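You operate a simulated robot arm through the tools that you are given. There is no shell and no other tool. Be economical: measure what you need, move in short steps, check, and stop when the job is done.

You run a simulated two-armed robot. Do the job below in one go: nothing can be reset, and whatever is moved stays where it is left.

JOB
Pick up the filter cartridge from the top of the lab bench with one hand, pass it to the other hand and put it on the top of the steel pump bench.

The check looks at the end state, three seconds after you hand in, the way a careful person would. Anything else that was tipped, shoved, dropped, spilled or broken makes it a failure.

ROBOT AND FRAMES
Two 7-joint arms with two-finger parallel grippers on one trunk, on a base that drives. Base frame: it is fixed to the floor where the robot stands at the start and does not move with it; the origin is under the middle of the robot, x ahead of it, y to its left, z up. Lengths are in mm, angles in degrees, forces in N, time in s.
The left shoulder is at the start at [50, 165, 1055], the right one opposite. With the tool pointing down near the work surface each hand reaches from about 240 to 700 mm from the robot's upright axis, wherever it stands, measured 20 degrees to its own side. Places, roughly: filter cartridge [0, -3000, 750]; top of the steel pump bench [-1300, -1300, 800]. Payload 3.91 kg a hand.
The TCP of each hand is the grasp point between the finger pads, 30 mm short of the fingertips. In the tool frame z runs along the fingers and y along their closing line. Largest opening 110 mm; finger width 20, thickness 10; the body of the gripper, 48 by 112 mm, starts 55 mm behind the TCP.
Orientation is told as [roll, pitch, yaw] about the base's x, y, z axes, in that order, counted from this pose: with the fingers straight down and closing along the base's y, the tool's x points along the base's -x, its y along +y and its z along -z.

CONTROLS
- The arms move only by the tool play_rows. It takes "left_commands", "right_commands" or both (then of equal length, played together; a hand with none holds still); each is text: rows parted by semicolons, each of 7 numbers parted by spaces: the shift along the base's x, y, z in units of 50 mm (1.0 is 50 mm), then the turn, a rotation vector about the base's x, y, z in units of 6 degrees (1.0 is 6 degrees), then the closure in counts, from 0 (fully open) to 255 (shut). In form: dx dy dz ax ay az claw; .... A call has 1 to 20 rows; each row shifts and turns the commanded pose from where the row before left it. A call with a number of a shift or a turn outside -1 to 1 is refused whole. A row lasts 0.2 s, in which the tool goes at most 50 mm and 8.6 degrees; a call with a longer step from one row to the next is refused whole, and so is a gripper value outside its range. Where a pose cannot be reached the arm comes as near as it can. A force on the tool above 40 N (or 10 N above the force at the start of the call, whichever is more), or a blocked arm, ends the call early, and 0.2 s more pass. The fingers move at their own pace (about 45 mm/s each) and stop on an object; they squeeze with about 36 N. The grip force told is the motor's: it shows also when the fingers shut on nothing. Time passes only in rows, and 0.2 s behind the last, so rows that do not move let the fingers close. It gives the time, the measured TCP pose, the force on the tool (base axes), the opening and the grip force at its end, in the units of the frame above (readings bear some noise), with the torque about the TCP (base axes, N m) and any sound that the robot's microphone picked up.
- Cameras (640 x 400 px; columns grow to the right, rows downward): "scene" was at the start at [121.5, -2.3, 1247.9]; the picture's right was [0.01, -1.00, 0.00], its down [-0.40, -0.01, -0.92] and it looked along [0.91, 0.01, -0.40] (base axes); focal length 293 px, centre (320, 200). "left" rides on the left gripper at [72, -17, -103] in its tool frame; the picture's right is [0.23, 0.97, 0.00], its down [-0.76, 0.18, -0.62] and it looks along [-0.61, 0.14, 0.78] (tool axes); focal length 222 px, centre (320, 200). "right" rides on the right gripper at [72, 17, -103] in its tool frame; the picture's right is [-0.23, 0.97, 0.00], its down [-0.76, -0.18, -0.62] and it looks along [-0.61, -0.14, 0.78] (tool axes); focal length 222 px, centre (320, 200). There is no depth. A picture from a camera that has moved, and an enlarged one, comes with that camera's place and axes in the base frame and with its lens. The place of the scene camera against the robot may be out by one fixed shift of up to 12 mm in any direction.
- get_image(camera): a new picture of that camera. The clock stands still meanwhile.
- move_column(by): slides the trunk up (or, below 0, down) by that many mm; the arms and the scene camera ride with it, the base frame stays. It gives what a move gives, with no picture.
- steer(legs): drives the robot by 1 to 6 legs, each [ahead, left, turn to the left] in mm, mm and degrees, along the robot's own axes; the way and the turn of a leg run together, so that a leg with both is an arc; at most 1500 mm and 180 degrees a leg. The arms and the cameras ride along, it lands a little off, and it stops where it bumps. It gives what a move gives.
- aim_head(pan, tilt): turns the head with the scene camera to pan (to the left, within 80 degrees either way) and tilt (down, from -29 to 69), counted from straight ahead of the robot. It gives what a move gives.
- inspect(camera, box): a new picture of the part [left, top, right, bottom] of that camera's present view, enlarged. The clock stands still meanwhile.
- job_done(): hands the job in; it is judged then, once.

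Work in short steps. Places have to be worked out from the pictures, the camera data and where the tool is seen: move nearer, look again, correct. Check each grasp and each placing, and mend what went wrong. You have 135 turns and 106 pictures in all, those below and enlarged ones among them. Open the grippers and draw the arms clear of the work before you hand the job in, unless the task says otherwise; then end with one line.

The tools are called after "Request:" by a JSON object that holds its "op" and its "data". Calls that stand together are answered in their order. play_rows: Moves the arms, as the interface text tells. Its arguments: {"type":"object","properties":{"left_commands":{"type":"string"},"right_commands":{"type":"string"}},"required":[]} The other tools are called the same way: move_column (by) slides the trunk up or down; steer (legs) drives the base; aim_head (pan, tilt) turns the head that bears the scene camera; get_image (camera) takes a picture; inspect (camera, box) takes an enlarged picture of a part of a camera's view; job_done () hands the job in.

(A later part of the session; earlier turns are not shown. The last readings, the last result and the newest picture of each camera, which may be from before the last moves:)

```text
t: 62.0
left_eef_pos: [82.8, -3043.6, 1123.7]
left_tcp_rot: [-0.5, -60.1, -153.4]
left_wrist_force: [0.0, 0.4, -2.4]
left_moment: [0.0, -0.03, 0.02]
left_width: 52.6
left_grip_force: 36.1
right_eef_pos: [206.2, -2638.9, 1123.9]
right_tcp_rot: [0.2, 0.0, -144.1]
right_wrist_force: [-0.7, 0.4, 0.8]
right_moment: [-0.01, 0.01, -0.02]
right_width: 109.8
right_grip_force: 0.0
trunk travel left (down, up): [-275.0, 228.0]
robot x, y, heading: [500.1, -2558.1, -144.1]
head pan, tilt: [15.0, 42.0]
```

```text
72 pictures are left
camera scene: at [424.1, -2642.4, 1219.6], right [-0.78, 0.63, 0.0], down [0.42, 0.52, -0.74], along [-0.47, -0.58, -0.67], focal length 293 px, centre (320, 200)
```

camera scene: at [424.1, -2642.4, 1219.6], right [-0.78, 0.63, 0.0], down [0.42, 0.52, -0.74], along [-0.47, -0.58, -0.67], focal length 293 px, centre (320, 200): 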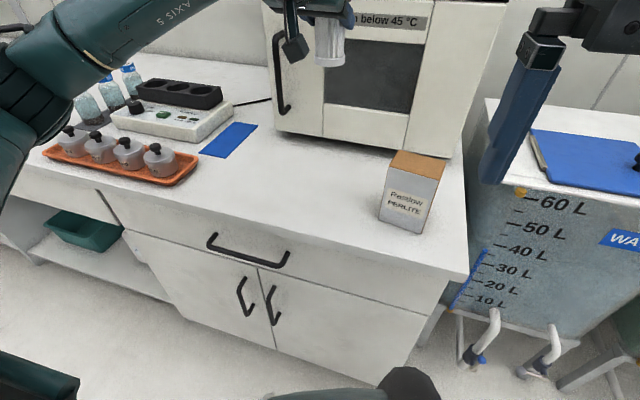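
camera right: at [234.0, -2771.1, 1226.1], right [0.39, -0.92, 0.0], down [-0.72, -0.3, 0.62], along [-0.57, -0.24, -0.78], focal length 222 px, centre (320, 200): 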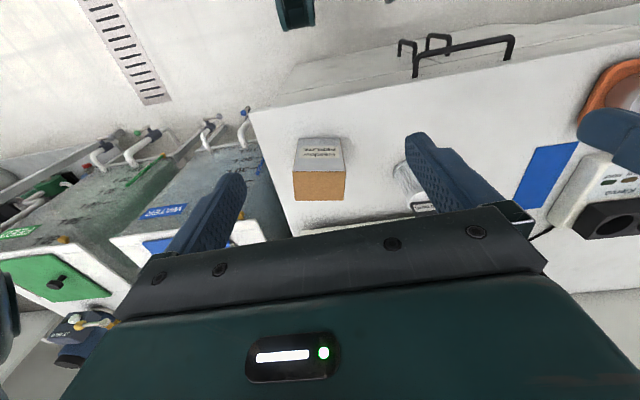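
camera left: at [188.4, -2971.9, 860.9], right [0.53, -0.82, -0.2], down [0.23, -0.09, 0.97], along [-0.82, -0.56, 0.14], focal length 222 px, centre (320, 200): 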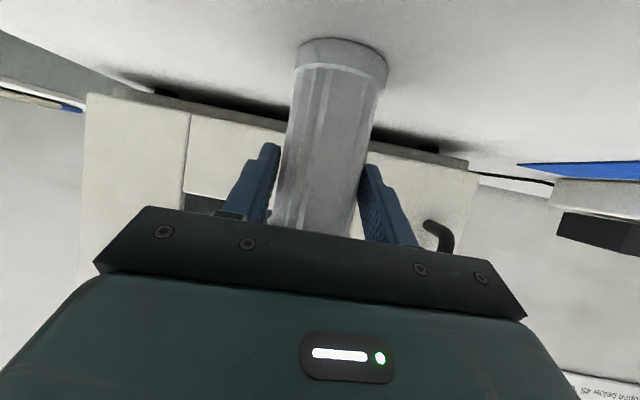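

Lifted cleanly. I back the robot 300 mm into the aisle for the handover.

Request:
{"op": "steer", "data": {"legs": [[-300, 0, 0]]}}

Request:
{"op": "aim_head", "data": {"pan": 5, "tilt": 20}}

Request:
{"op": "get_image", "data": {"camera": "scene"}}

```text
t: 64.0
left_eef_pos: [323.0, -2865.6, 1123.5]
left_tcp_rot: [-0.5, -60.2, -153.6]
left_wrist_force: [0.5, -0.4, -1.7]
left_moment: [0.0, 0.01, 0.0]
left_width: 52.3
left_grip_force: 36.3
right_eef_pos: [448.8, -2463.5, 1123.7]
right_tcp_rot: [0.2, 0.0, -144.3]
right_wrist_force: [-0.4, 0.6, 0.6]
right_moment: [-0.03, 0.02, 0.02]
right_width: 110.0
right_grip_force: 0.0
trunk travel left (down, up): [-275.0, 228.0]
robot x, y, heading: [743.1, -2381.4, -144.4]
head pan, tilt: [15.0, 42.0]
```

```text
t: 64.9
left_eef_pos: [322.2, -2866.0, 1123.5]
left_tcp_rot: [-0.5, -60.1, -153.5]
left_wrist_force: [-0.4, 1.1, -0.3]
left_moment: [0.03, 0.0, -0.02]
left_width: 52.3
left_grip_force: 35.6
right_eef_pos: [449.4, -2462.6, 1124.3]
right_tcp_rot: [0.1, 0.1, -144.3]
right_wrist_force: [0.1, 0.0, 0.8]
right_moment: [0.02, 0.02, 0.0]
right_width: 109.7
right_grip_force: 0.0
trunk travel left (down, up): [-275.0, 228.0]
robot x, y, heading: [740.0, -2384.0, -144.3]
head pan, tilt: [5.0, 20.0]
```

```text
71 pictures are left
camera scene: at [648.5, -2463.3, 1253.9], right [-0.65, 0.76, 0.0], down [0.26, 0.22, -0.94], along [-0.71, -0.61, -0.34], focal length 293 px, centre (320, 200)
```

scene: 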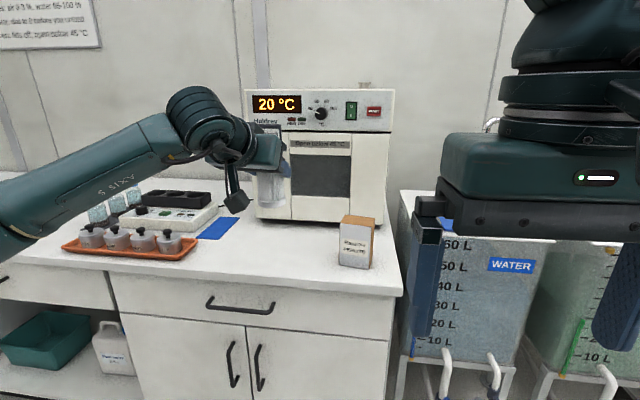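

I bring the cartridge in front of the chest, lower it, and yaw the left hand inwards 24° to clear room for the right hand.

Request:
{"op": "play_rows", "data": {"left_commands": "0.06 0.6 -0.6 0 0 0 255;0.06 0.6 -0.6 0 0 0 255;0.06 0.6 -0.6 0 0 0 255;0.06 0.6 -0.6 0 0 0 255;0 0 0 0 0 -1 255;0 0 0 0 0 -1 255;0 0 0 0 0 -1 255;0 0 0 0 0 -1 255;0 0 0 0 0 0 255"}}

Request:
{"op": "aim_head", "data": {"pan": 5, "tilt": 25}}

Request:
{"op": "get_image", "data": {"camera": "scene"}}

Request:
{"op": "get_image", "data": {"camera": "right"}}

```text
t: 66.9
left_eef_pos: [335.7, -2747.4, 1003.0]
left_tcp_rot: [-0.6, -60.2, -177.6]
left_wrist_force: [-0.1, 0.2, -1.7]
left_moment: [-0.02, -0.03, 0.02]
left_width: 52.3
left_grip_force: 36.0
right_eef_pos: [449.2, -2463.4, 1124.1]
right_tcp_rot: [0.1, 0.0, -144.3]
right_wrist_force: [1.3, 0.3, 1.3]
right_moment: [-0.02, 0.01, 0.01]
right_width: 110.0
right_grip_force: 0.0
trunk travel left (down, up): [-275.0, 228.0]
robot x, y, heading: [744.7, -2382.3, -144.3]
head pan, tilt: [5.0, 20.0]
```

```text
t: 67.5
left_eef_pos: [335.1, -2747.5, 1004.3]
left_tcp_rot: [-0.5, -60.0, -177.6]
left_wrist_force: [0.4, -0.3, -1.1]
left_moment: [0.0, -0.02, -0.01]
left_width: 52.5
left_grip_force: 35.8
right_eef_pos: [449.5, -2462.5, 1123.8]
right_tcp_rot: [0.1, 0.0, -144.3]
right_wrist_force: [0.7, 0.1, 0.0]
right_moment: [-0.02, 0.02, -0.02]
right_width: 110.3
right_grip_force: 0.0
trunk travel left (down, up): [-275.0, 228.0]
robot x, y, heading: [740.7, -2380.3, -144.4]
head pan, tilt: [5.0, 25.0]
```

```text
70 pictures are left
camera scene: at [649.3, -2462.6, 1245.9], right [-0.65, 0.76, 0.0], down [0.32, 0.28, -0.91], along [-0.69, -0.59, -0.42], focal length 293 px, centre (320, 200)
```

scene: 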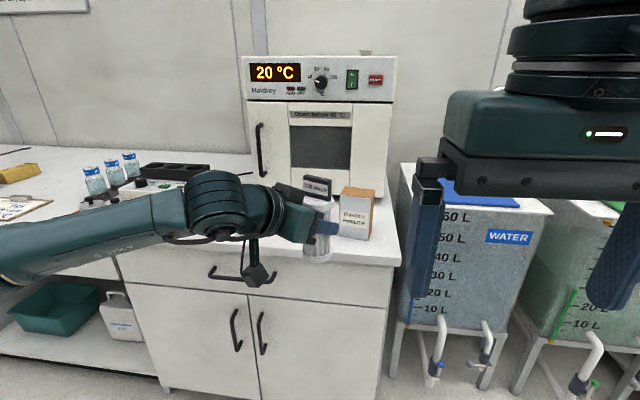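

```text
69 pictures are left
camera right: at [517.9, -2434.1, 1226.1], right [0.38, -0.92, 0.0], down [-0.72, -0.3, 0.62], along [-0.57, -0.24, -0.78], focal length 222 px, centre (320, 200)
```

right: 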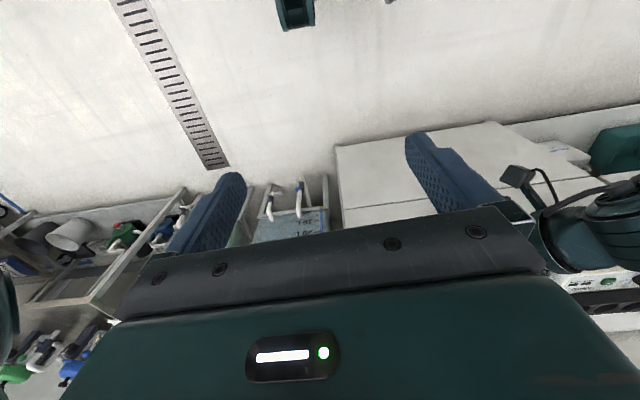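

Let me inspect the black top's shape and orientation.

Request:
{"op": "inspect", "data": {"camera": "scene", "box": [240, 150, 380, 280]}}

```text
3.08 times, centred on (310, 215) of scene
camera zoom: at [649.3, -2462.6, 1245.9], right [-0.65, 0.76, 0.0], down [0.32, 0.28, -0.91], along [-0.69, -0.59, -0.42], focal length 902 px, centre (351, 154)
```

zoom: 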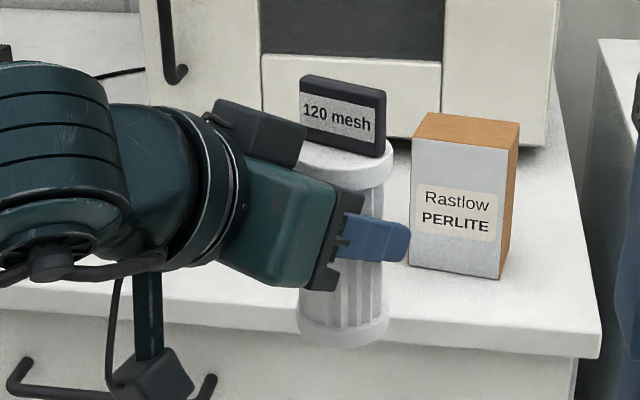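

The black top is a thin plate (~50 wide, 12 thick, ~30 tall, z≈1060–1090). I'll grip it across its width from above. Moving the right hand above it with yaw -24°, staying high.

Request:
{"op": "play_rows", "data": {"right_commands": "0 0 0.8 0 0 -1 0;0 0 0.8 0 0 -1 0;-0.35 -0.8 0 0 0 -1 0;-0.35 -0.8 0 0 0 -1 0;-0.35 -0.8 0 0 0 0 0;-0.35 -0.8 0 0 0 0 0;-0.35 -0.8 0 0 0 0 0;-0.35 -0.8 0 0 0 0 0;-0.16 -0.8 0 0 0 0 0;0 0 0 0 0 0 0"}}

Request:
{"op": "get_image", "data": {"camera": "right"}}

Request:
{"op": "get_image", "data": {"camera": "scene"}}

```text
t: 69.7
left_eef_pos: [334.6, -2745.9, 1004.0]
left_tcp_rot: [-0.4, -60.1, -177.6]
left_wrist_force: [0.8, -0.1, -0.1]
left_moment: [0.02, -0.03, 0.03]
left_width: 52.6
left_grip_force: 36.4
right_eef_pos: [373.7, -2688.1, 1189.3]
right_tcp_rot: [0.2, -0.1, -168.3]
right_wrist_force: [-0.4, 0.4, -0.2]
right_moment: [-0.01, 0.0, 0.02]
right_width: 110.1
right_grip_force: 0.0
right hand out of reach, approached as far as the arm can: row 8, 9
trunk travel left (down, up): [-275.0, 228.0]
robot x, y, heading: [743.3, -2381.8, -144.4]
head pan, tilt: [5.0, 25.0]
```

```text
67 pictures are left
camera right: at [447.9, -2689.0, 1291.1], right [-0.03, -1.0, 0.0], down [-0.78, 0.02, 0.62], along [-0.62, 0.01, -0.78], focal length 222 px, centre (320, 200)
```

right: 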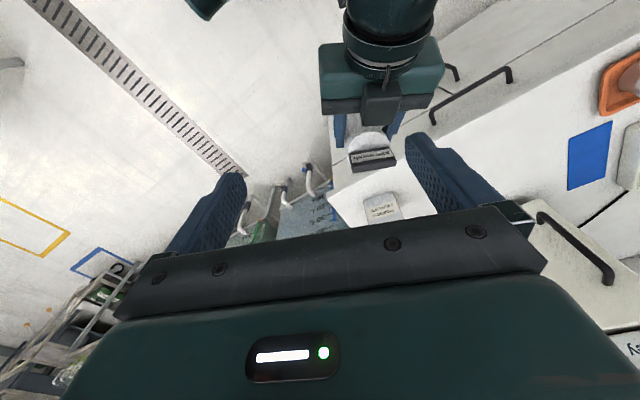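

```text
66 pictures are left
camera scene: at [649.0, -2462.0, 1245.9], right [-0.65, 0.76, 0.0], down [0.32, 0.28, -0.91], along [-0.69, -0.59, -0.42], focal length 293 px, centre (320, 200)
```

scene: 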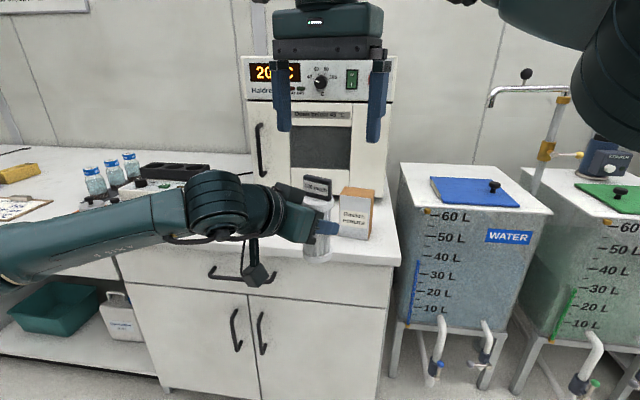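

The right arm is at its reach limit there, so I bring the cartridge to it: left hand lowers and moves towards the right hand's column.

Request:
{"op": "play_rows", "data": {"left_commands": "0 0 -0.7 0 0 0 255;0 0 -0.7 0 0 0 255;0.35 0.5 0 0 0 0 255;0.35 0.5 0 0 0 0 255;0 0 0 0 0 0 255", "right_commands": "0 0 0 0 0 1 0;0 0 0 0 0 0 0;0 0 0 0 0 0 0;0 0 0 0 0 0 0;0 0 0 0 0 0 0"}}

Request:
{"op": "get_image", "data": {"camera": "right"}}

Request:
{"op": "get_image", "data": {"camera": "scene"}}

```text
t: 70.9
left_eef_pos: [368.2, -2697.0, 931.5]
left_tcp_rot: [-0.4, -60.1, -177.5]
left_wrist_force: [0.2, 0.9, -0.9]
left_moment: [0.0, 0.0, 0.03]
left_width: 52.5
left_grip_force: 36.4
right_eef_pos: [372.1, -2688.6, 1189.0]
right_tcp_rot: [0.0, 0.0, -162.3]
right_wrist_force: [0.9, 1.2, 1.0]
right_moment: [0.02, 0.02, -0.02]
right_width: 109.9
right_grip_force: 0.0
trunk travel left (down, up): [-275.0, 228.0]
robot x, y, heading: [741.3, -2378.7, -144.3]
head pan, tilt: [5.0, 25.0]
```

```text
65 pictures are left
camera right: at [447.6, -2681.4, 1291.0], right [0.08, -1.0, 0.0], down [-0.78, -0.06, 0.62], along [-0.62, -0.05, -0.78], focal length 222 px, centre (320, 200)
```

right: 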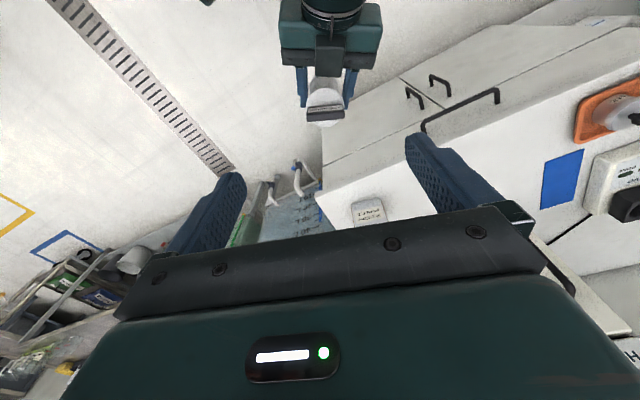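

```text
64 pictures are left
camera scene: at [649.3, -2462.6, 1245.9], right [-0.65, 0.76, 0.0], down [0.32, 0.28, -0.91], along [-0.69, -0.59, -0.42], focal length 293 px, centre (320, 200)
```

scene: 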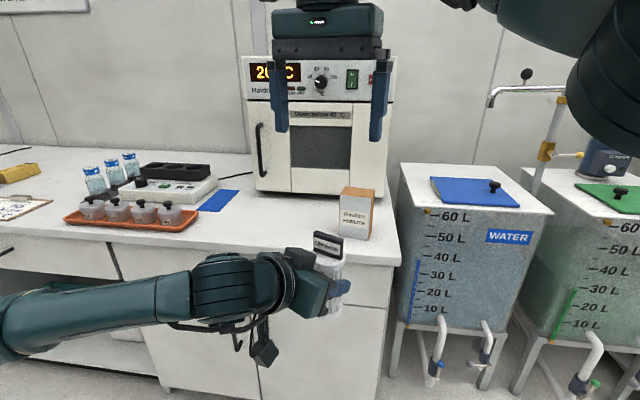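

Plate centre reads (365,-2694), matching. I check its yaw in an enlarged right view.

Request:
{"op": "inspect", "data": {"camera": "right", "box": [270, 60, 380, 140]}}

```text
5.00 times, centred on (325, 100) of right
camera zoom: at [447.6, -2681.4, 1291.0], right [0.08, -1.0, 0.0], down [-0.78, -0.06, 0.62], along [-0.62, -0.05, -0.78], focal length 1111 px, centre (295, 700)
```

zoom: 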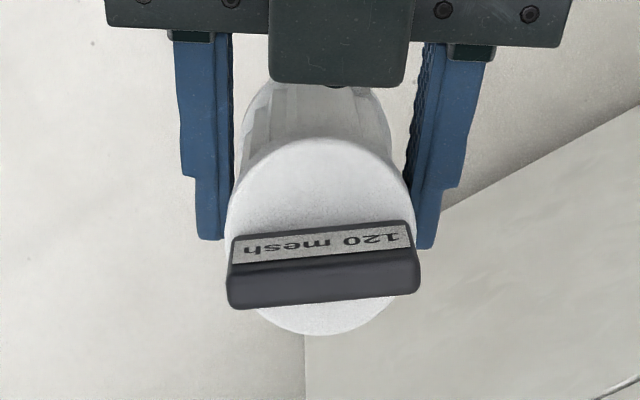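

The plate is centred at about (361,-2695), about 5° off in yaw. I align and descend to z≈1085, tips still above the plate, then re-measure.

Request:
{"op": "play_rows", "data": {"right_commands": "-0.22 -0.14 0 0 0 0.8 0;0 0 -0.7 0 0 0 0;0 0 -0.7 0 0 0 0;0 0 -0.7 0 0 0 0;0 0 0 0 0 0 0"}}

Request:
{"op": "get_image", "data": {"camera": "right"}}

Request:
{"op": "inspect", "data": {"camera": "scene", "box": [220, 130, 440, 330]}}

```text
t: 72.1
left_eef_pos: [368.4, -2695.4, 931.3]
left_tcp_rot: [-0.4, -60.1, -177.5]
left_wrist_force: [0.4, 0.1, -1.5]
left_moment: [0.01, -0.03, -0.01]
left_width: 52.3
left_grip_force: 36.5
right_eef_pos: [362.8, -2693.4, 1081.8]
right_tcp_rot: [0.1, -0.1, -157.5]
right_wrist_force: [0.5, -0.5, -0.2]
right_moment: [-0.03, -0.01, 0.01]
right_width: 109.9
right_grip_force: 0.0
trunk travel left (down, up): [-275.0, 228.0]
robot x, y, heading: [741.6, -2382.1, -144.2]
head pan, tilt: [5.0, 25.0]
```

```text
62 pictures are left
camera right: at [436.7, -2681.1, 1184.8], right [0.16, -0.99, 0.0], down [-0.77, -0.13, 0.62], along [-0.61, -0.1, -0.78], focal length 222 px, centre (320, 200)
```

right: 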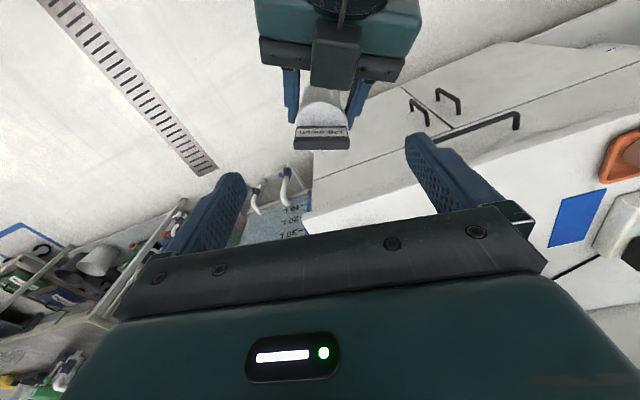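

```text
2.00 times, centred on (330, 230) of scene
camera zoom: at [649.3, -2462.5, 1245.9], right [-0.65, 0.76, 0.0], down [0.32, 0.28, -0.91], along [-0.69, -0.59, -0.42], focal length 586 px, centre (300, 140)
```

zoom: 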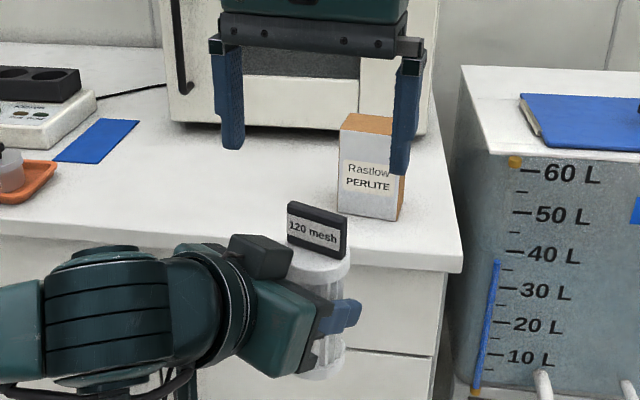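

Calibrating the scene view with the right fingertips gives plate top z≈1014 and lip ≈980. I descend to TCP 1015 (tips ≈985), straddling the plate.

Request:
{"op": "play_rows", "data": {"right_commands": "0 0 -0.5 0 0 0 0;0 0 -0.5 0 0 0 0;0 0 -0.34 0 0 0 0;0 0 0 0 0 0 0"}}

Request:
{"op": "get_image", "data": {"camera": "right"}}

Request:
{"op": "inspect", "data": {"camera": "scene", "box": [260, 160, 400, 300]}}

```text
t: 73.1
left_eef_pos: [367.9, -2696.0, 931.5]
left_tcp_rot: [-0.5, -60.2, -177.5]
left_wrist_force: [0.3, 0.2, -1.8]
left_moment: [-0.01, -0.03, -0.04]
left_width: 52.3
left_grip_force: 36.1
right_eef_pos: [362.4, -2693.6, 1017.1]
right_tcp_rot: [0.1, 0.0, -157.4]
right_wrist_force: [-0.2, -0.4, -0.2]
right_moment: [0.02, 0.03, 0.02]
right_width: 110.0
right_grip_force: 0.0
trunk travel left (down, up): [-275.0, 228.0]
robot x, y, heading: [742.7, -2382.7, -144.6]
head pan, tilt: [5.0, 25.0]
```

```text
60 pictures are left
camera right: at [435.6, -2681.1, 1119.0], right [0.16, -0.99, 0.0], down [-0.77, -0.13, 0.62], along [-0.61, -0.1, -0.78], focal length 222 px, centre (320, 200)
```

right: 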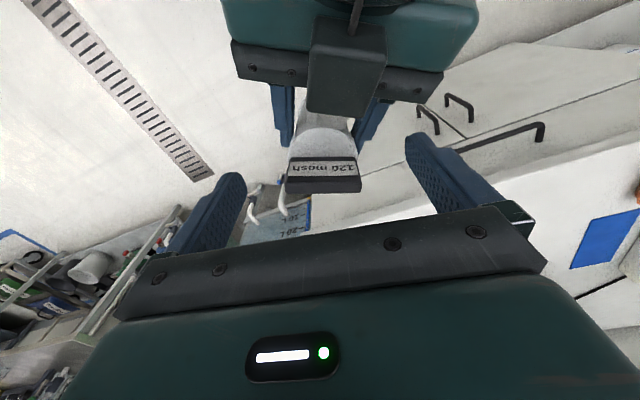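

```text
2.86 times, centred on (330, 230) of scene
camera zoom: at [649.3, -2462.6, 1245.9], right [-0.65, 0.76, 0.0], down [0.32, 0.28, -0.91], along [-0.69, -0.59, -0.42], focal length 837 px, centre (291, 114)
```

zoom: 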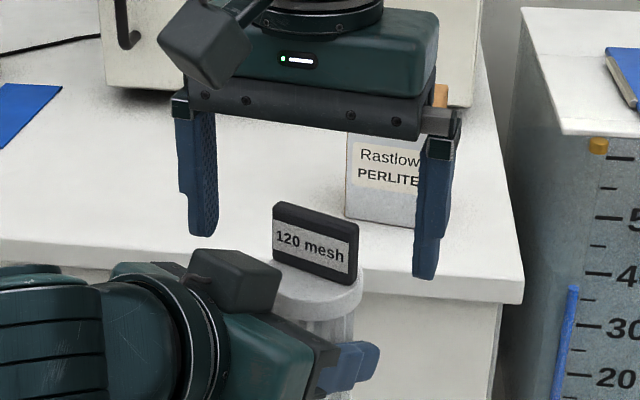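

The plate is centred between the right fingers, tips just above the lip. I close the right fingers.

Request:
{"op": "play_rows", "data": {"right_commands": "0 0 0 0 0 0 255;0 0 0 0 0 0 255;0 0 0 0 0 0 255;0 0 0 0 0 0 255;0 0 0 0 0 0 255;0 0 0 0 0 0 255"}}

Request:
{"op": "inspect", "data": {"camera": "scene", "box": [260, 160, 400, 300]}}

Request:
{"op": "get_image", "data": {"camera": "right"}}

```text
t: 74.5
left_eef_pos: [368.7, -2697.1, 932.7]
left_tcp_rot: [-0.6, -60.1, -177.5]
left_wrist_force: [0.6, -1.7, -0.9]
left_moment: [0.24, 0.28, -0.26]
left_width: 52.4
left_grip_force: 36.1
right_eef_pos: [362.1, -2693.0, 1017.9]
right_tcp_rot: [0.1, -0.1, -157.4]
right_wrist_force: [-1.9, 2.3, 0.4]
right_moment: [-0.15, -0.13, 0.22]
right_width: 49.8
right_grip_force: 35.9
trunk travel left (down, up): [-275.0, 228.0]
robot x, y, heading: [739.0, -2384.7, -144.4]
head pan, tilt: [5.0, 25.0]
```

```text
2.86 times, centred on (330, 230) of scene
camera zoom: at [649.3, -2462.6, 1245.9], right [-0.65, 0.76, 0.0], down [0.32, 0.28, -0.91], along [-0.69, -0.59, -0.42], focal length 837 px, centre (291, 114)
```

zoom: 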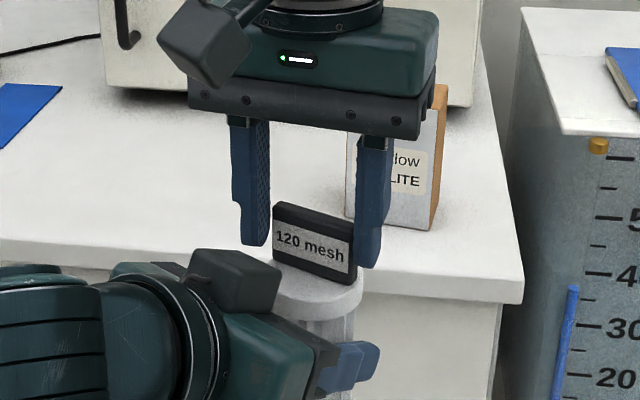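

```text
57 pictures are left
camera right: at [435.6, -2681.1, 1119.2], right [0.16, -0.99, 0.0], down [-0.77, -0.13, 0.62], along [-0.61, -0.1, -0.78], focal length 222 px, centre (320, 200)
```

right: 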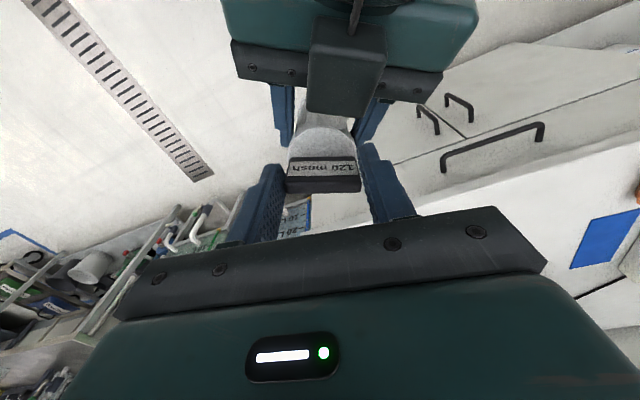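

Right hand holds the plate (49.8 mm, 36 N). I open the left hand fully and check that the cartridge stays in the right hand.

Request:
{"op": "play_rows", "data": {"left_commands": "0 0 0 0 0 0 150;0 0 0 0 0 0 60;0 0 0 0 0 0 0;0 0 0 0 0 0 0;0 0 0 0 0 0 0", "right_commands": "0 0 0 0 0 0 255;0 0 0 0 0 0 255;0 0 0 0 0 0 255;0 0 0 0 0 0 255;0 0 0 0 0 0 255"}}

Request:
{"op": "get_image", "data": {"camera": "scene"}}

Request:
{"op": "get_image", "data": {"camera": "left"}}

```text
t: 75.7
left_eef_pos: [367.3, -2696.7, 932.9]
left_tcp_rot: [-0.5, -60.1, -177.4]
left_wrist_force: [0.2, -0.8, 0.1]
left_moment: [-0.01, 0.02, -0.01]
left_width: 110.0
left_grip_force: 0.1
right_eef_pos: [361.5, -2693.8, 1016.6]
right_tcp_rot: [0.1, -0.1, -157.5]
right_wrist_force: [-0.1, 0.9, -0.3]
right_moment: [0.01, 0.0, 0.0]
right_width: 49.5
right_grip_force: 35.5
trunk travel left (down, up): [-275.0, 228.0]
robot x, y, heading: [746.7, -2382.2, -144.3]
head pan, tilt: [5.0, 25.0]
```

```text
56 pictures are left
camera scene: at [649.3, -2462.6, 1245.9], right [-0.65, 0.76, 0.0], down [0.32, 0.28, -0.91], along [-0.69, -0.59, -0.42], focal length 293 px, centre (320, 200)
```

scene: 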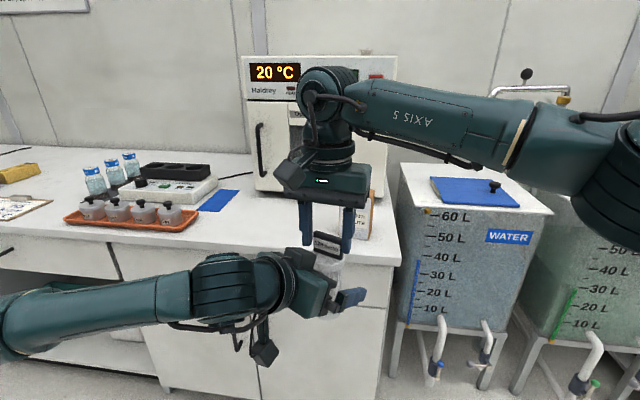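

```text
55 pictures are left
camera left: at [495.2, -2675.5, 920.1], right [0.15, -0.97, -0.2], down [0.17, -0.18, 0.97], along [-0.97, -0.18, 0.14], focal length 222 px, centre (320, 200)
```

left: 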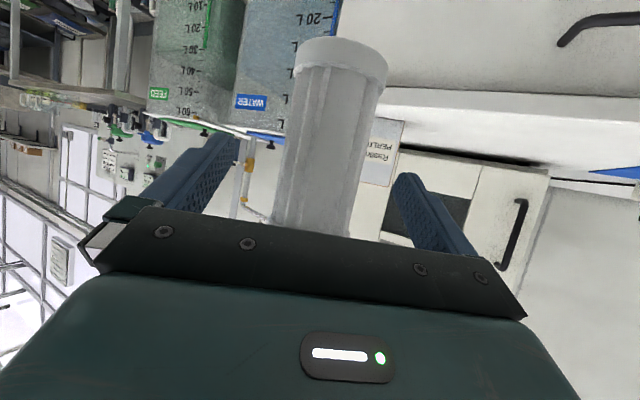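

The cartridge hangs steady in the right hand. I withdraw the left hand straight back, then to the left.

Request:
{"op": "play_rows", "data": {"left_commands": "0.6 0 0 0 0 0 0;0.6 0 0 0 0 0 0;0.6 0 0 0 0 0 0;0.1 -0.7 0 0 0 0 0;0 -0.8 0 0 0 0 0;0 -0.8 0 0 0 0 0;0 0 0 0 0 0 0"}}

Request:
{"op": "get_image", "data": {"camera": "scene"}}

```text
t: 77.3
left_eef_pos: [463.3, -2813.2, 932.6]
left_tcp_rot: [-0.5, -60.2, -177.5]
left_wrist_force: [0.2, 0.0, -0.3]
left_moment: [-0.01, 0.01, 0.0]
left_width: 110.0
left_grip_force: 0.1
right_eef_pos: [361.7, -2693.2, 1016.5]
right_tcp_rot: [0.1, 0.0, -157.5]
right_wrist_force: [-0.6, -0.2, -0.8]
right_moment: [-0.01, 0.0, 0.05]
right_width: 49.5
right_grip_force: 36.4
trunk travel left (down, up): [-275.0, 228.0]
robot x, y, heading: [743.3, -2381.6, -144.4]
head pan, tilt: [5.0, 25.0]
```

```text
54 pictures are left
camera scene: at [649.3, -2462.6, 1245.9], right [-0.65, 0.76, 0.0], down [0.32, 0.28, -0.91], along [-0.69, -0.59, -0.42], focal length 293 px, centre (320, 200)
```

scene: 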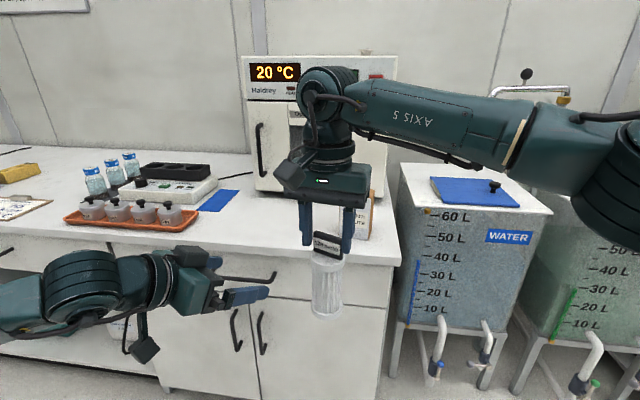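

Handover is complete. I raise and draw in the right hand with the cartridge and return the left hand to its neutral tucked posture.

Request:
{"op": "play_rows", "data": {"left_commands": "0.24 0 0.37 0 -1 0 0;0.24 0 0.37 0 -1 0 0;0.24 0 0.37 0 -1 0 0;0.24 0 0.37 0 -1 0 0;0.24 0 0.37 0 -1 0 0;0.24 0.3 0.37 0 -1 0 0;0.24 0.3 0.37 0 -1 0 0;0.24 0.3 0.37 0 -1 0 0;0.24 0.3 0.37 0 -1 0 0;0.24 0.3 0.37 0 -1 0 0;0 0 0 0 0 1 0;0 0 0 0 0 1 0;0 0 0 0 0 1 0;0 0 0 0 0 1 0;0 0 0 0 0 1 0;0 0 0 0 0 0 0", "right_commands": "0 0 0.73 0 0 0 255;0 0 0.73 0 0 0 255;0 0 0.73 0 0 0 255;0.12 0.72 0 0 0 0 255;0.12 0.72 0 0 0 0 255;0.12 0.72 0 0 0 0 255;0.12 0.72 0 0 0 0 255;0.12 0.72 0 0 0 0 255;0 0 0 0 0 0 255;0 0 0 0 0 0 255;0 0 0 0 0 0 255;0 0 0 0 0 0 255;0 0 0 0 0 0 255;0 0 0 0 0 0 255;0 0 0 0 0 0 255;0 0 0 0 0 0 255"}}

Request:
{"op": "aim_head", "data": {"pan": -60, "tilt": 22}}

Request:
{"op": "get_image", "data": {"camera": "scene"}}

```text
t: 80.7
left_eef_pos: [584.5, -2738.0, 1118.1]
left_tcp_rot: [1.7, -0.2, -148.7]
left_wrist_force: [-0.1, 0.2, -0.3]
left_moment: [0.03, -0.02, -0.03]
left_width: 109.8
left_grip_force: 0.0
right_eef_pos: [393.1, -2516.3, 1126.8]
right_tcp_rot: [0.1, 0.0, -157.5]
right_wrist_force: [-0.4, -0.4, -1.7]
right_moment: [-0.01, -0.01, 0.0]
right_width: 49.8
right_grip_force: 35.6
trunk travel left (down, up): [-275.0, 228.0]
robot x, y, heading: [742.6, -2383.8, -144.5]
head pan, tilt: [5.0, 25.0]
```

```text
t: 82.1
left_eef_pos: [585.3, -2736.5, 1117.8]
left_tcp_rot: [1.6, -0.2, -148.8]
left_wrist_force: [0.3, 0.1, 0.4]
left_moment: [0.02, 0.0, -0.01]
left_width: 109.9
left_grip_force: 0.0
right_eef_pos: [394.2, -2515.6, 1127.2]
right_tcp_rot: [0.1, 0.0, -157.5]
right_wrist_force: [0.8, 0.6, -2.0]
right_moment: [-0.02, -0.01, 0.01]
right_width: 49.8
right_grip_force: 35.7
trunk travel left (down, up): [-275.0, 228.0]
robot x, y, heading: [744.0, -2383.0, -144.3]
head pan, tilt: [-60.0, 22.0]
```

```text
53 pictures are left
camera scene: at [634.5, -2364.3, 1250.8], right [0.41, 0.91, 0.0], down [0.34, -0.15, -0.93], along [-0.85, 0.38, -0.37], focal length 293 px, centre (320, 200)
```

scene: 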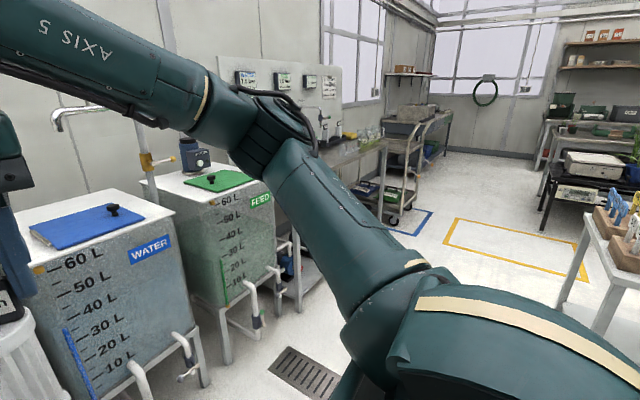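

I move 220 mm forward away from the white table behind, then slide right along the aisle 1000 mm.

Request:
{"op": "steer", "data": {"legs": [[220, 0, 0], [0, -1000, -3]]}}

Request:
{"op": "aim_head", "data": {"pan": -40, "tilt": 25}}

Request:
{"op": "get_image", "data": {"camera": "scene"}}

```text
t: 92.4
left_eef_pos: [-167.6, -2033.1, 1118.5]
left_tcp_rot: [1.6, -0.2, -151.9]
left_wrist_force: [-0.5, -0.4, 0.2]
left_moment: [-0.01, 0.02, -0.02]
left_width: 110.1
left_grip_force: 0.1
right_eef_pos: [-346.4, -1800.8, 1127.2]
right_tcp_rot: [0.1, 0.0, -160.7]
right_wrist_force: [1.1, -0.8, -0.3]
right_moment: [0.02, 0.0, -0.03]
right_width: 49.9
right_grip_force: 35.7
trunk travel left (down, up): [-275.0, 228.0]
robot x, y, heading: [12.3, -1687.4, -147.5]
head pan, tilt: [-60.0, 22.0]
```

```text
t: 93.2
left_eef_pos: [-167.0, -2033.2, 1118.2]
left_tcp_rot: [1.6, -0.2, -152.1]
left_wrist_force: [-0.3, -0.3, -0.4]
left_moment: [0.03, 0.02, -0.03]
left_width: 109.8
left_grip_force: 0.0
right_eef_pos: [-346.3, -1802.8, 1127.4]
right_tcp_rot: [0.1, -0.1, -160.8]
right_wrist_force: [-0.2, -0.1, -0.4]
right_moment: [0.02, -0.01, 0.02]
right_width: 49.9
right_grip_force: 35.7
trunk travel left (down, up): [-275.0, 228.0]
robot x, y, heading: [11.9, -1690.9, -147.4]
head pan, tilt: [-40.0, 25.0]
```

```text
52 pictures are left
camera scene: at [-106.5, -1694.6, 1245.9], right [0.13, 0.99, 0.0], down [0.42, -0.06, -0.91], along [-0.9, 0.12, -0.42], focal length 293 px, centre (320, 200)
```

scene: 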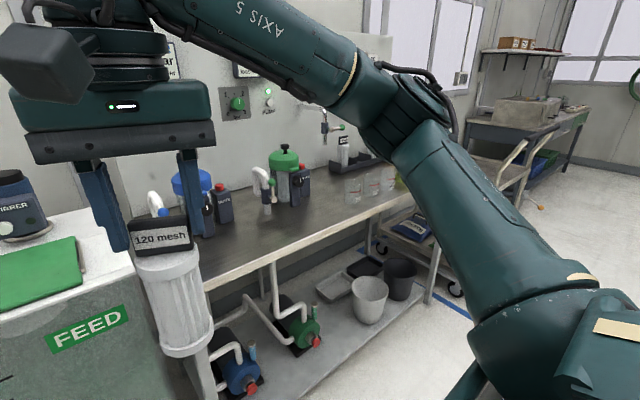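

The pump bench is ahead right, with open space on its front strip. I slide 600 mm further right and look.

Request:
{"op": "steer", "data": {"legs": [[0, -600, 0]]}}

Request:
{"op": "aim_head", "data": {"pan": -5, "tilt": 32}}

Request:
{"op": "get_image", "data": {"camera": "scene"}}

```text
t: 98.9
left_eef_pos: [-484.9, -1537.6, 1117.6]
left_tcp_rot: [1.7, -0.2, -151.8]
left_wrist_force: [0.1, 0.2, -0.7]
left_moment: [-0.01, 0.02, 0.02]
left_width: 110.1
left_grip_force: 0.0
right_eef_pos: [-662.7, -1306.5, 1125.8]
right_tcp_rot: [0.1, 0.0, -160.7]
right_wrist_force: [0.9, 0.3, -1.6]
right_moment: [0.01, 0.0, 0.01]
right_width: 49.6
right_grip_force: 36.1
trunk travel left (down, up): [-275.0, 228.0]
robot x, y, heading: [-307.6, -1191.8, -147.2]
head pan, tilt: [-40.0, 25.0]
```

```text
t: 99.9
left_eef_pos: [-484.7, -1537.4, 1118.1]
left_tcp_rot: [1.6, -0.2, -151.8]
left_wrist_force: [-0.1, 0.2, 0.6]
left_moment: [0.01, 0.02, 0.0]
left_width: 110.2
left_grip_force: 0.1
right_eef_pos: [-663.3, -1307.4, 1127.0]
right_tcp_rot: [0.1, 0.0, -160.8]
right_wrist_force: [-0.7, -0.4, -0.6]
right_moment: [-0.01, 0.0, -0.02]
right_width: 49.7
right_grip_force: 36.5
trunk travel left (down, up): [-275.0, 228.0]
robot x, y, heading: [-306.8, -1192.7, -147.4]
head pan, tilt: [-5.0, 32.0]
```

```text
51 pictures are left
camera scene: at [-411.2, -1252.3, 1234.8], right [-0.46, 0.89, 0.0], down [0.47, 0.24, -0.85], along [-0.75, -0.39, -0.53], focal length 293 px, centre (320, 200)
```

scene: 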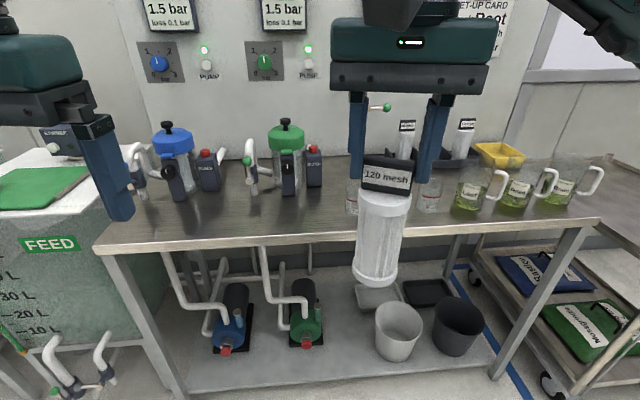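

The clear area is the front strip left of the beakers, in front of the green vessel. I shift left 200 and forward 200 so that this lies before the right hand.

Request:
{"op": "steer", "data": {"legs": [[0, 200, 0], [200, 0, 0]]}}

Request:
{"op": "aim_head", "data": {"pan": 0, "tilt": 42}}

Request:
{"op": "get_image", "data": {"camera": "scene"}}

Request:
{"op": "get_image", "data": {"camera": "right"}}

Request:
{"op": "get_image", "data": {"camera": "left"}}

```text
t: 103.5
left_eef_pos: [-542.9, -1814.1, 1118.1]
left_tcp_rot: [1.6, -0.1, -151.9]
left_wrist_force: [-0.2, -0.5, 0.6]
left_moment: [-0.03, -0.01, -0.01]
left_width: 109.8
left_grip_force: 0.0
right_eef_pos: [-720.9, -1582.1, 1127.1]
right_tcp_rot: [0.2, 0.0, -160.8]
right_wrist_force: [-0.3, 0.5, -0.8]
right_moment: [0.01, 0.03, -0.02]
right_width: 49.7
right_grip_force: 36.4
trunk travel left (down, up): [-275.0, 228.0]
robot x, y, heading: [-363.2, -1468.1, -147.4]
head pan, tilt: [-5.0, 32.0]
```

```text
t: 104.2
left_eef_pos: [-542.1, -1812.8, 1118.5]
left_tcp_rot: [1.6, -0.3, -151.8]
left_wrist_force: [0.7, 0.6, 0.3]
left_moment: [0.03, 0.0, 0.0]
left_width: 109.9
left_grip_force: 0.1
right_eef_pos: [-721.5, -1581.8, 1127.0]
right_tcp_rot: [0.1, 0.0, -160.6]
right_wrist_force: [0.2, -0.2, -1.2]
right_moment: [0.0, 0.0, -0.01]
right_width: 49.6
right_grip_force: 36.2
trunk travel left (down, up): [-275.0, 228.0]
robot x, y, heading: [-365.6, -1466.3, -147.6]
head pan, tilt: [0.0, 42.0]
```

```text
50 pictures are left
camera scene: at [-460.0, -1530.7, 1219.7], right [-0.54, 0.84, 0.0], down [0.56, 0.36, -0.74], along [-0.63, -0.4, -0.67], focal length 293 px, centre (320, 200)
```

scene: 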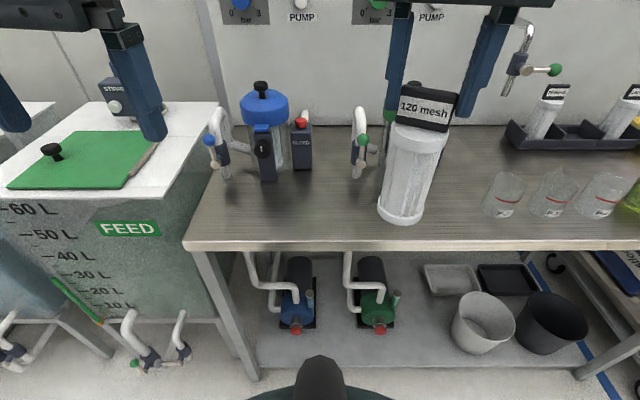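

```text
49 pictures are left
camera right: at [-646.4, -1572.9, 1228.5], right [0.11, -0.99, 0.0], down [-0.78, -0.08, 0.62], along [-0.62, -0.07, -0.78], focal length 222 px, centre (320, 200)
```

right: 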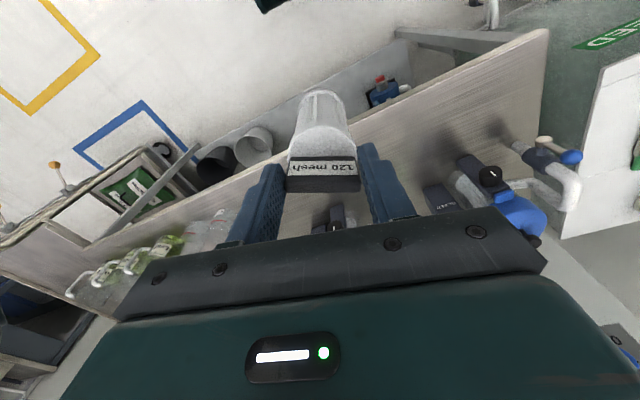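

```text
48 pictures are left
camera left: at [-485.9, -1761.1, 1220.6], right [0.66, -0.75, 0.03], down [-0.6, -0.5, 0.63], along [-0.46, -0.43, -0.78], focal length 222 px, centre (320, 200)
```

left: 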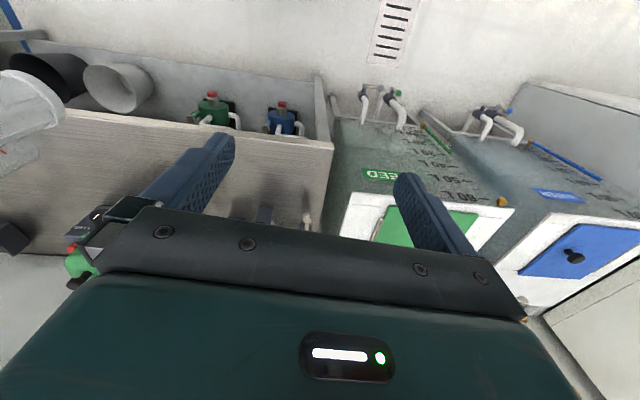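

Bench top ≈ z 790–800, front edge 460 mm ahead; free spot at about (-937,-1629), clear of vessel and beakers. I move the cartridge above it at present height.

Request:
{"op": "play_rows", "data": {"right_commands": "-0.72 -0.157 0 0 0 0 255;-0.72 -0.157 0 0 0 0 255;-0.72 -0.157 0 0 0 0 255;-0.72 -0.157 0 0 0 0 255;-0.72 -0.157 0 0 0 0 255;-0.72 -0.157 0 0 0 0 255;0 0 0 0 0 0 255"}}

Request:
{"op": "get_image", "data": {"camera": "scene"}}

Request:
{"op": "get_image", "data": {"camera": "right"}}

```text
t: 105.8
left_eef_pos: [-542.4, -1812.4, 1118.6]
left_tcp_rot: [1.6, -0.3, -152.0]
left_wrist_force: [-0.5, 0.1, 0.2]
left_moment: [0.0, 0.0, 0.0]
left_width: 109.7
left_grip_force: 0.2
right_eef_pos: [-936.3, -1627.7, 1127.9]
right_tcp_rot: [0.1, -0.1, -160.6]
right_wrist_force: [0.7, -0.4, -0.8]
right_moment: [0.0, -0.02, -0.03]
right_width: 49.5
right_grip_force: 36.4
trunk travel left (down, up): [-275.0, 228.0]
robot x, y, heading: [-367.3, -1468.0, -147.4]
head pan, tilt: [0.0, 42.0]
```

```text
47 pictures are left
camera scene: at [-460.0, -1530.6, 1219.7], right [-0.54, 0.84, 0.0], down [0.56, 0.36, -0.74], along [-0.63, -0.4, -0.67], focal length 293 px, centre (320, 200)
```

scene: 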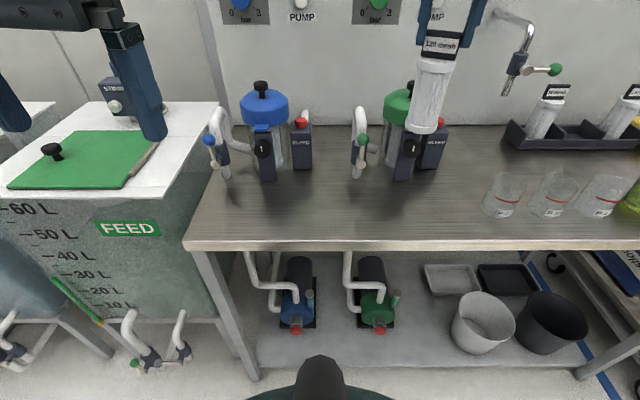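

```text
46 pictures are left
camera right: at [-862.6, -1618.7, 1229.7], right [0.11, -0.99, 0.0], down [-0.78, -0.08, 0.62], along [-0.62, -0.07, -0.78], focal length 222 px, centre (320, 200)
```

right: 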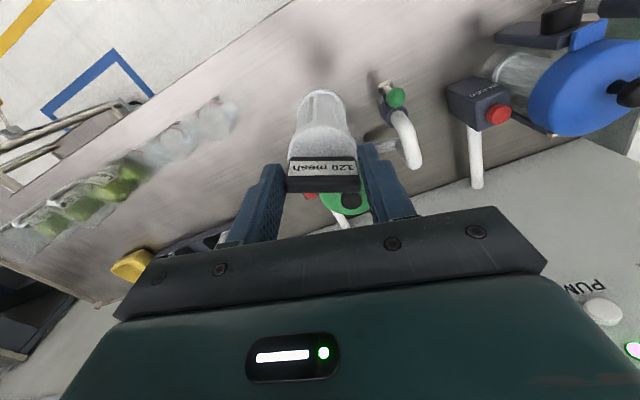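

The green vessel's small black box is only ~70 mm behind this spot, so I shift 80 mm to the right, to (-972,-1545), midway to the beakers, then lower part way.

Request:
{"op": "play_rows", "data": {"right_commands": "-0.24 0.55 0 0 0 0 255;-0.24 0.55 0 0 0 0 255;-0.24 0.55 0 0 0 0 255;0 0 -0.8 0 0 0 255;0 0 -0.8 0 0 0 255;0 0 -0.8 0 0 0 255;0 0 0 0 0 0 255"}}

Request:
{"op": "get_image", "data": {"camera": "scene"}}

Request:
{"op": "get_image", "data": {"camera": "right"}}

```text
t: 107.4
left_eef_pos: [-542.3, -1812.7, 1117.8]
left_tcp_rot: [1.6, -0.2, -151.9]
left_wrist_force: [0.2, 0.0, 0.4]
left_moment: [0.01, 0.04, -0.01]
left_width: 110.1
left_grip_force: 0.0
right_eef_pos: [-972.8, -1545.2, 1005.5]
right_tcp_rot: [0.1, -0.2, -160.7]
right_wrist_force: [0.0, -0.5, -1.4]
right_moment: [0.0, -0.01, 0.02]
right_width: 49.8
right_grip_force: 36.2
trunk travel left (down, up): [-275.0, 228.0]
robot x, y, heading: [-365.1, -1468.2, -147.5]
head pan, tilt: [0.0, 42.0]
```

```text
45 pictures are left
camera scene: at [-459.9, -1530.7, 1219.7], right [-0.54, 0.84, 0.0], down [0.56, 0.36, -0.74], along [-0.63, -0.4, -0.67], focal length 293 px, centre (320, 200)
```

scene: 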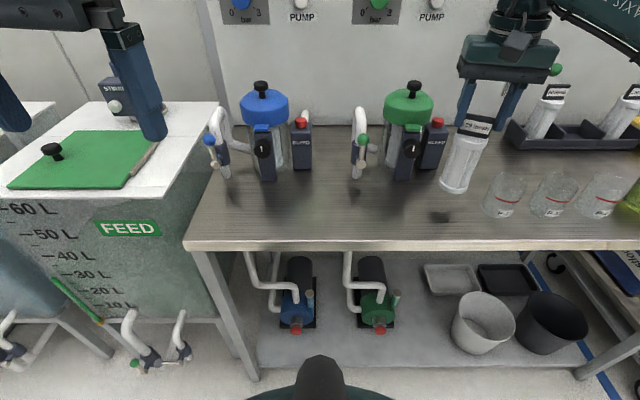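

```text
44 pictures are left
camera right: at [-899.3, -1537.6, 1108.3], right [0.11, -0.99, 0.0], down [-0.78, -0.08, 0.62], along [-0.62, -0.07, -0.78], focal length 222 px, centre (320, 200)
```

right: 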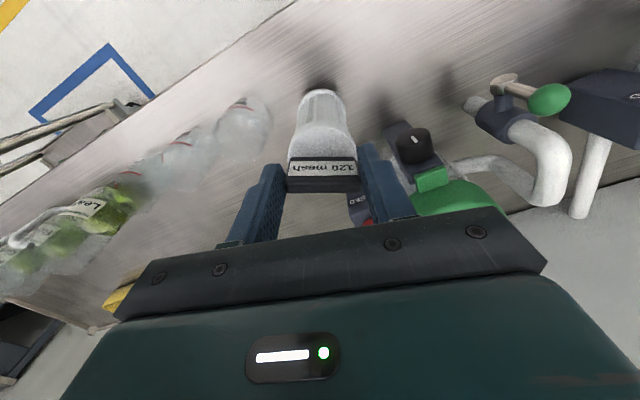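

The landing spot is clear. I lower 35 mm and check forces.

Request:
{"op": "play_rows", "data": {"right_commands": "0 0 -0.5 0 0 0 255;0 0 -0.2 0 0 0 255;0 0 0 0 0 0 255"}}

Request:
{"op": "inspect", "data": {"camera": "scene", "box": [380, 100, 560, 260]}}

```text
t: 108.2
left_eef_pos: [-543.3, -1813.2, 1118.3]
left_tcp_rot: [1.6, -0.2, -151.9]
left_wrist_force: [-0.9, 0.1, 0.0]
left_moment: [-0.02, -0.01, 0.01]
left_width: 110.1
left_grip_force: 0.1
right_eef_pos: [-972.6, -1546.2, 969.7]
right_tcp_rot: [0.1, 0.0, -160.8]
right_wrist_force: [0.2, 0.3, -1.4]
right_moment: [0.0, 0.0, -0.03]
right_width: 49.9
right_grip_force: 36.2
trunk travel left (down, up): [-275.0, 228.0]
robot x, y, heading: [-362.6, -1466.7, -147.4]
head pan, tilt: [0.0, 42.0]
```

```text
2.50 times, centred on (470, 180) of scene
camera zoom: at [-460.0, -1530.7, 1219.6], right [-0.54, 0.84, 0.0], down [0.56, 0.36, -0.74], along [-0.63, -0.4, -0.67], focal length 733 px, centre (-55, 250)
```

zoom: 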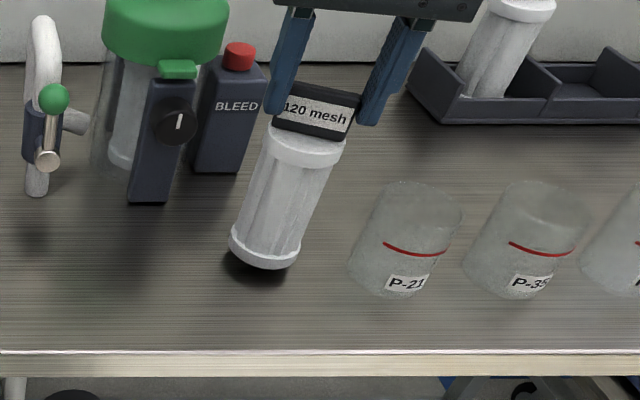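

Close to the surface now (contact shadow just below). I go down in small steps.

Request:
{"op": "play_rows", "data": {"right_commands": "0 0 -0.1 0 0 0 255;0 0 -0.1 0 0 0 255;0 0 0 0 0 0 255"}}

Request:
{"op": "inspect", "data": {"camera": "scene", "box": [420, 160, 500, 230]}}

```text
t: 109.0
left_eef_pos: [-542.1, -1812.5, 1118.1]
left_tcp_rot: [1.5, -0.2, -151.9]
left_wrist_force: [-0.5, 0.3, 0.0]
left_moment: [-0.02, 0.0, 0.01]
left_width: 110.1
left_grip_force: 0.1
right_eef_pos: [-971.6, -1546.4, 960.9]
right_tcp_rot: [0.1, 0.0, -160.8]
right_wrist_force: [0.2, 0.2, -1.3]
right_moment: [0.02, 0.0, 0.03]
right_width: 49.7
right_grip_force: 35.8
trunk travel left (down, up): [-275.0, 228.0]
robot x, y, heading: [-362.3, -1468.7, -147.4]
head pan, tilt: [0.0, 42.0]
```

```text
5.71 times, centred on (460, 195) of scene
camera zoom: at [-460.0, -1530.7, 1219.6], right [-0.54, 0.84, 0.0], down [0.56, 0.36, -0.74], along [-0.63, -0.4, -0.67], focal length 1675 px, centre (-480, 229)
```

zoom: 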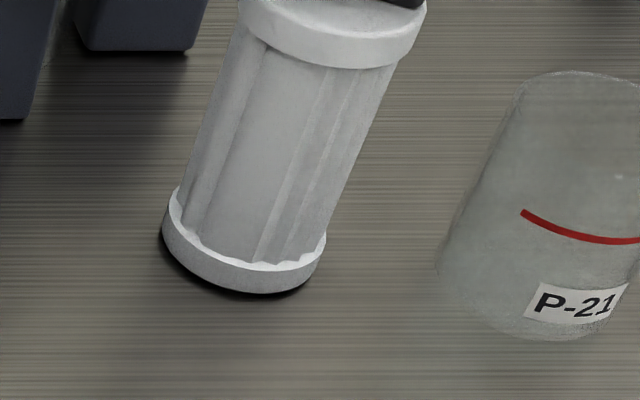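

A few mm remain. I continue in 2–3 mm steps until the force changes.

Request:
{"op": "play_rows", "data": {"right_commands": "0 0 -0.05 0 0 0 255;0 0 -0.05 0 0 0 255;0 0 0 0 0 0 255"}}

```text
t: 109.8
left_eef_pos: [-540.6, -1813.4, 1119.6]
left_tcp_rot: [1.5, -0.4, -151.9]
left_wrist_force: [-0.9, -0.2, -0.2]
left_moment: [0.01, -0.02, -0.01]
left_width: 110.1
left_grip_force: 0.1
right_eef_pos: [-972.0, -1545.3, 959.6]
right_tcp_rot: [0.2, -0.4, -160.9]
right_wrist_force: [-1.8, 2.1, 17.0]
right_moment: [0.33, 0.66, -0.01]
right_width: 49.6
right_grip_force: 35.9
trunk travel left (down, up): [-275.0, 228.0]
robot x, y, heading: [-362.2, -1467.4, -147.5]
head pan, tilt: [0.0, 42.0]
```

Contact (17 N). I relieve the push by 2.5 mm and check.

Request:
{"op": "play_rows", "data": {"right_commands": "0 0 0.06 0 0 0 255;0 0 0 0 0 0 255"}}

Request:
{"op": "inspect", "data": {"camera": "scene", "box": [420, 160, 500, 230]}}

```text
t: 110.4
left_eef_pos: [-541.9, -1812.5, 1118.3]
left_tcp_rot: [1.6, -0.1, -151.9]
left_wrist_force: [-0.8, 0.9, -0.7]
left_moment: [0.02, 0.03, -0.01]
left_width: 109.9
left_grip_force: 0.1
right_eef_pos: [-970.4, -1546.2, 960.8]
right_tcp_rot: [0.1, -0.2, -160.8]
right_wrist_force: [-3.4, -1.6, 11.1]
right_moment: [-0.13, 0.93, 0.03]
right_width: 49.6
right_grip_force: 35.7
trunk travel left (down, up): [-275.0, 228.0]
robot x, y, heading: [-364.8, -1463.4, -147.6]
head pan, tilt: [0.0, 42.0]
```

```text
5.71 times, centred on (460, 195) of scene
camera zoom: at [-459.2, -1530.7, 1219.7], right [-0.54, 0.84, 0.0], down [0.56, 0.36, -0.74], along [-0.63, -0.4, -0.67], focal length 1675 px, centre (-480, 229)
```

zoom: 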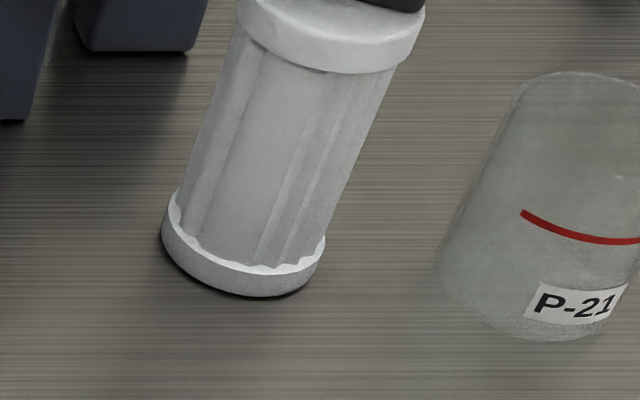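

Still 11 N; another small relief, then I open gently.

Request:
{"op": "play_rows", "data": {"right_commands": "0 0 0.04 0 0 0 255;0 0 0 0 0 0 255"}}

```text
t: 111.0
left_eef_pos: [-542.5, -1812.8, 1118.5]
left_tcp_rot: [1.6, -0.2, -151.9]
left_wrist_force: [-0.6, -0.7, -0.1]
left_moment: [0.0, -0.02, 0.0]
left_width: 110.1
left_grip_force: 0.0
right_eef_pos: [-972.8, -1546.0, 960.1]
right_tcp_rot: [0.0, 0.3, -160.5]
right_wrist_force: [0.6, -0.9, 0.4]
right_moment: [-0.08, -0.04, 0.0]
right_width: 49.6
right_grip_force: 35.9
trunk travel left (down, up): [-275.0, 228.0]
robot x, y, heading: [-361.1, -1464.9, -147.7]
head pan, tilt: [0.0, 42.0]
```

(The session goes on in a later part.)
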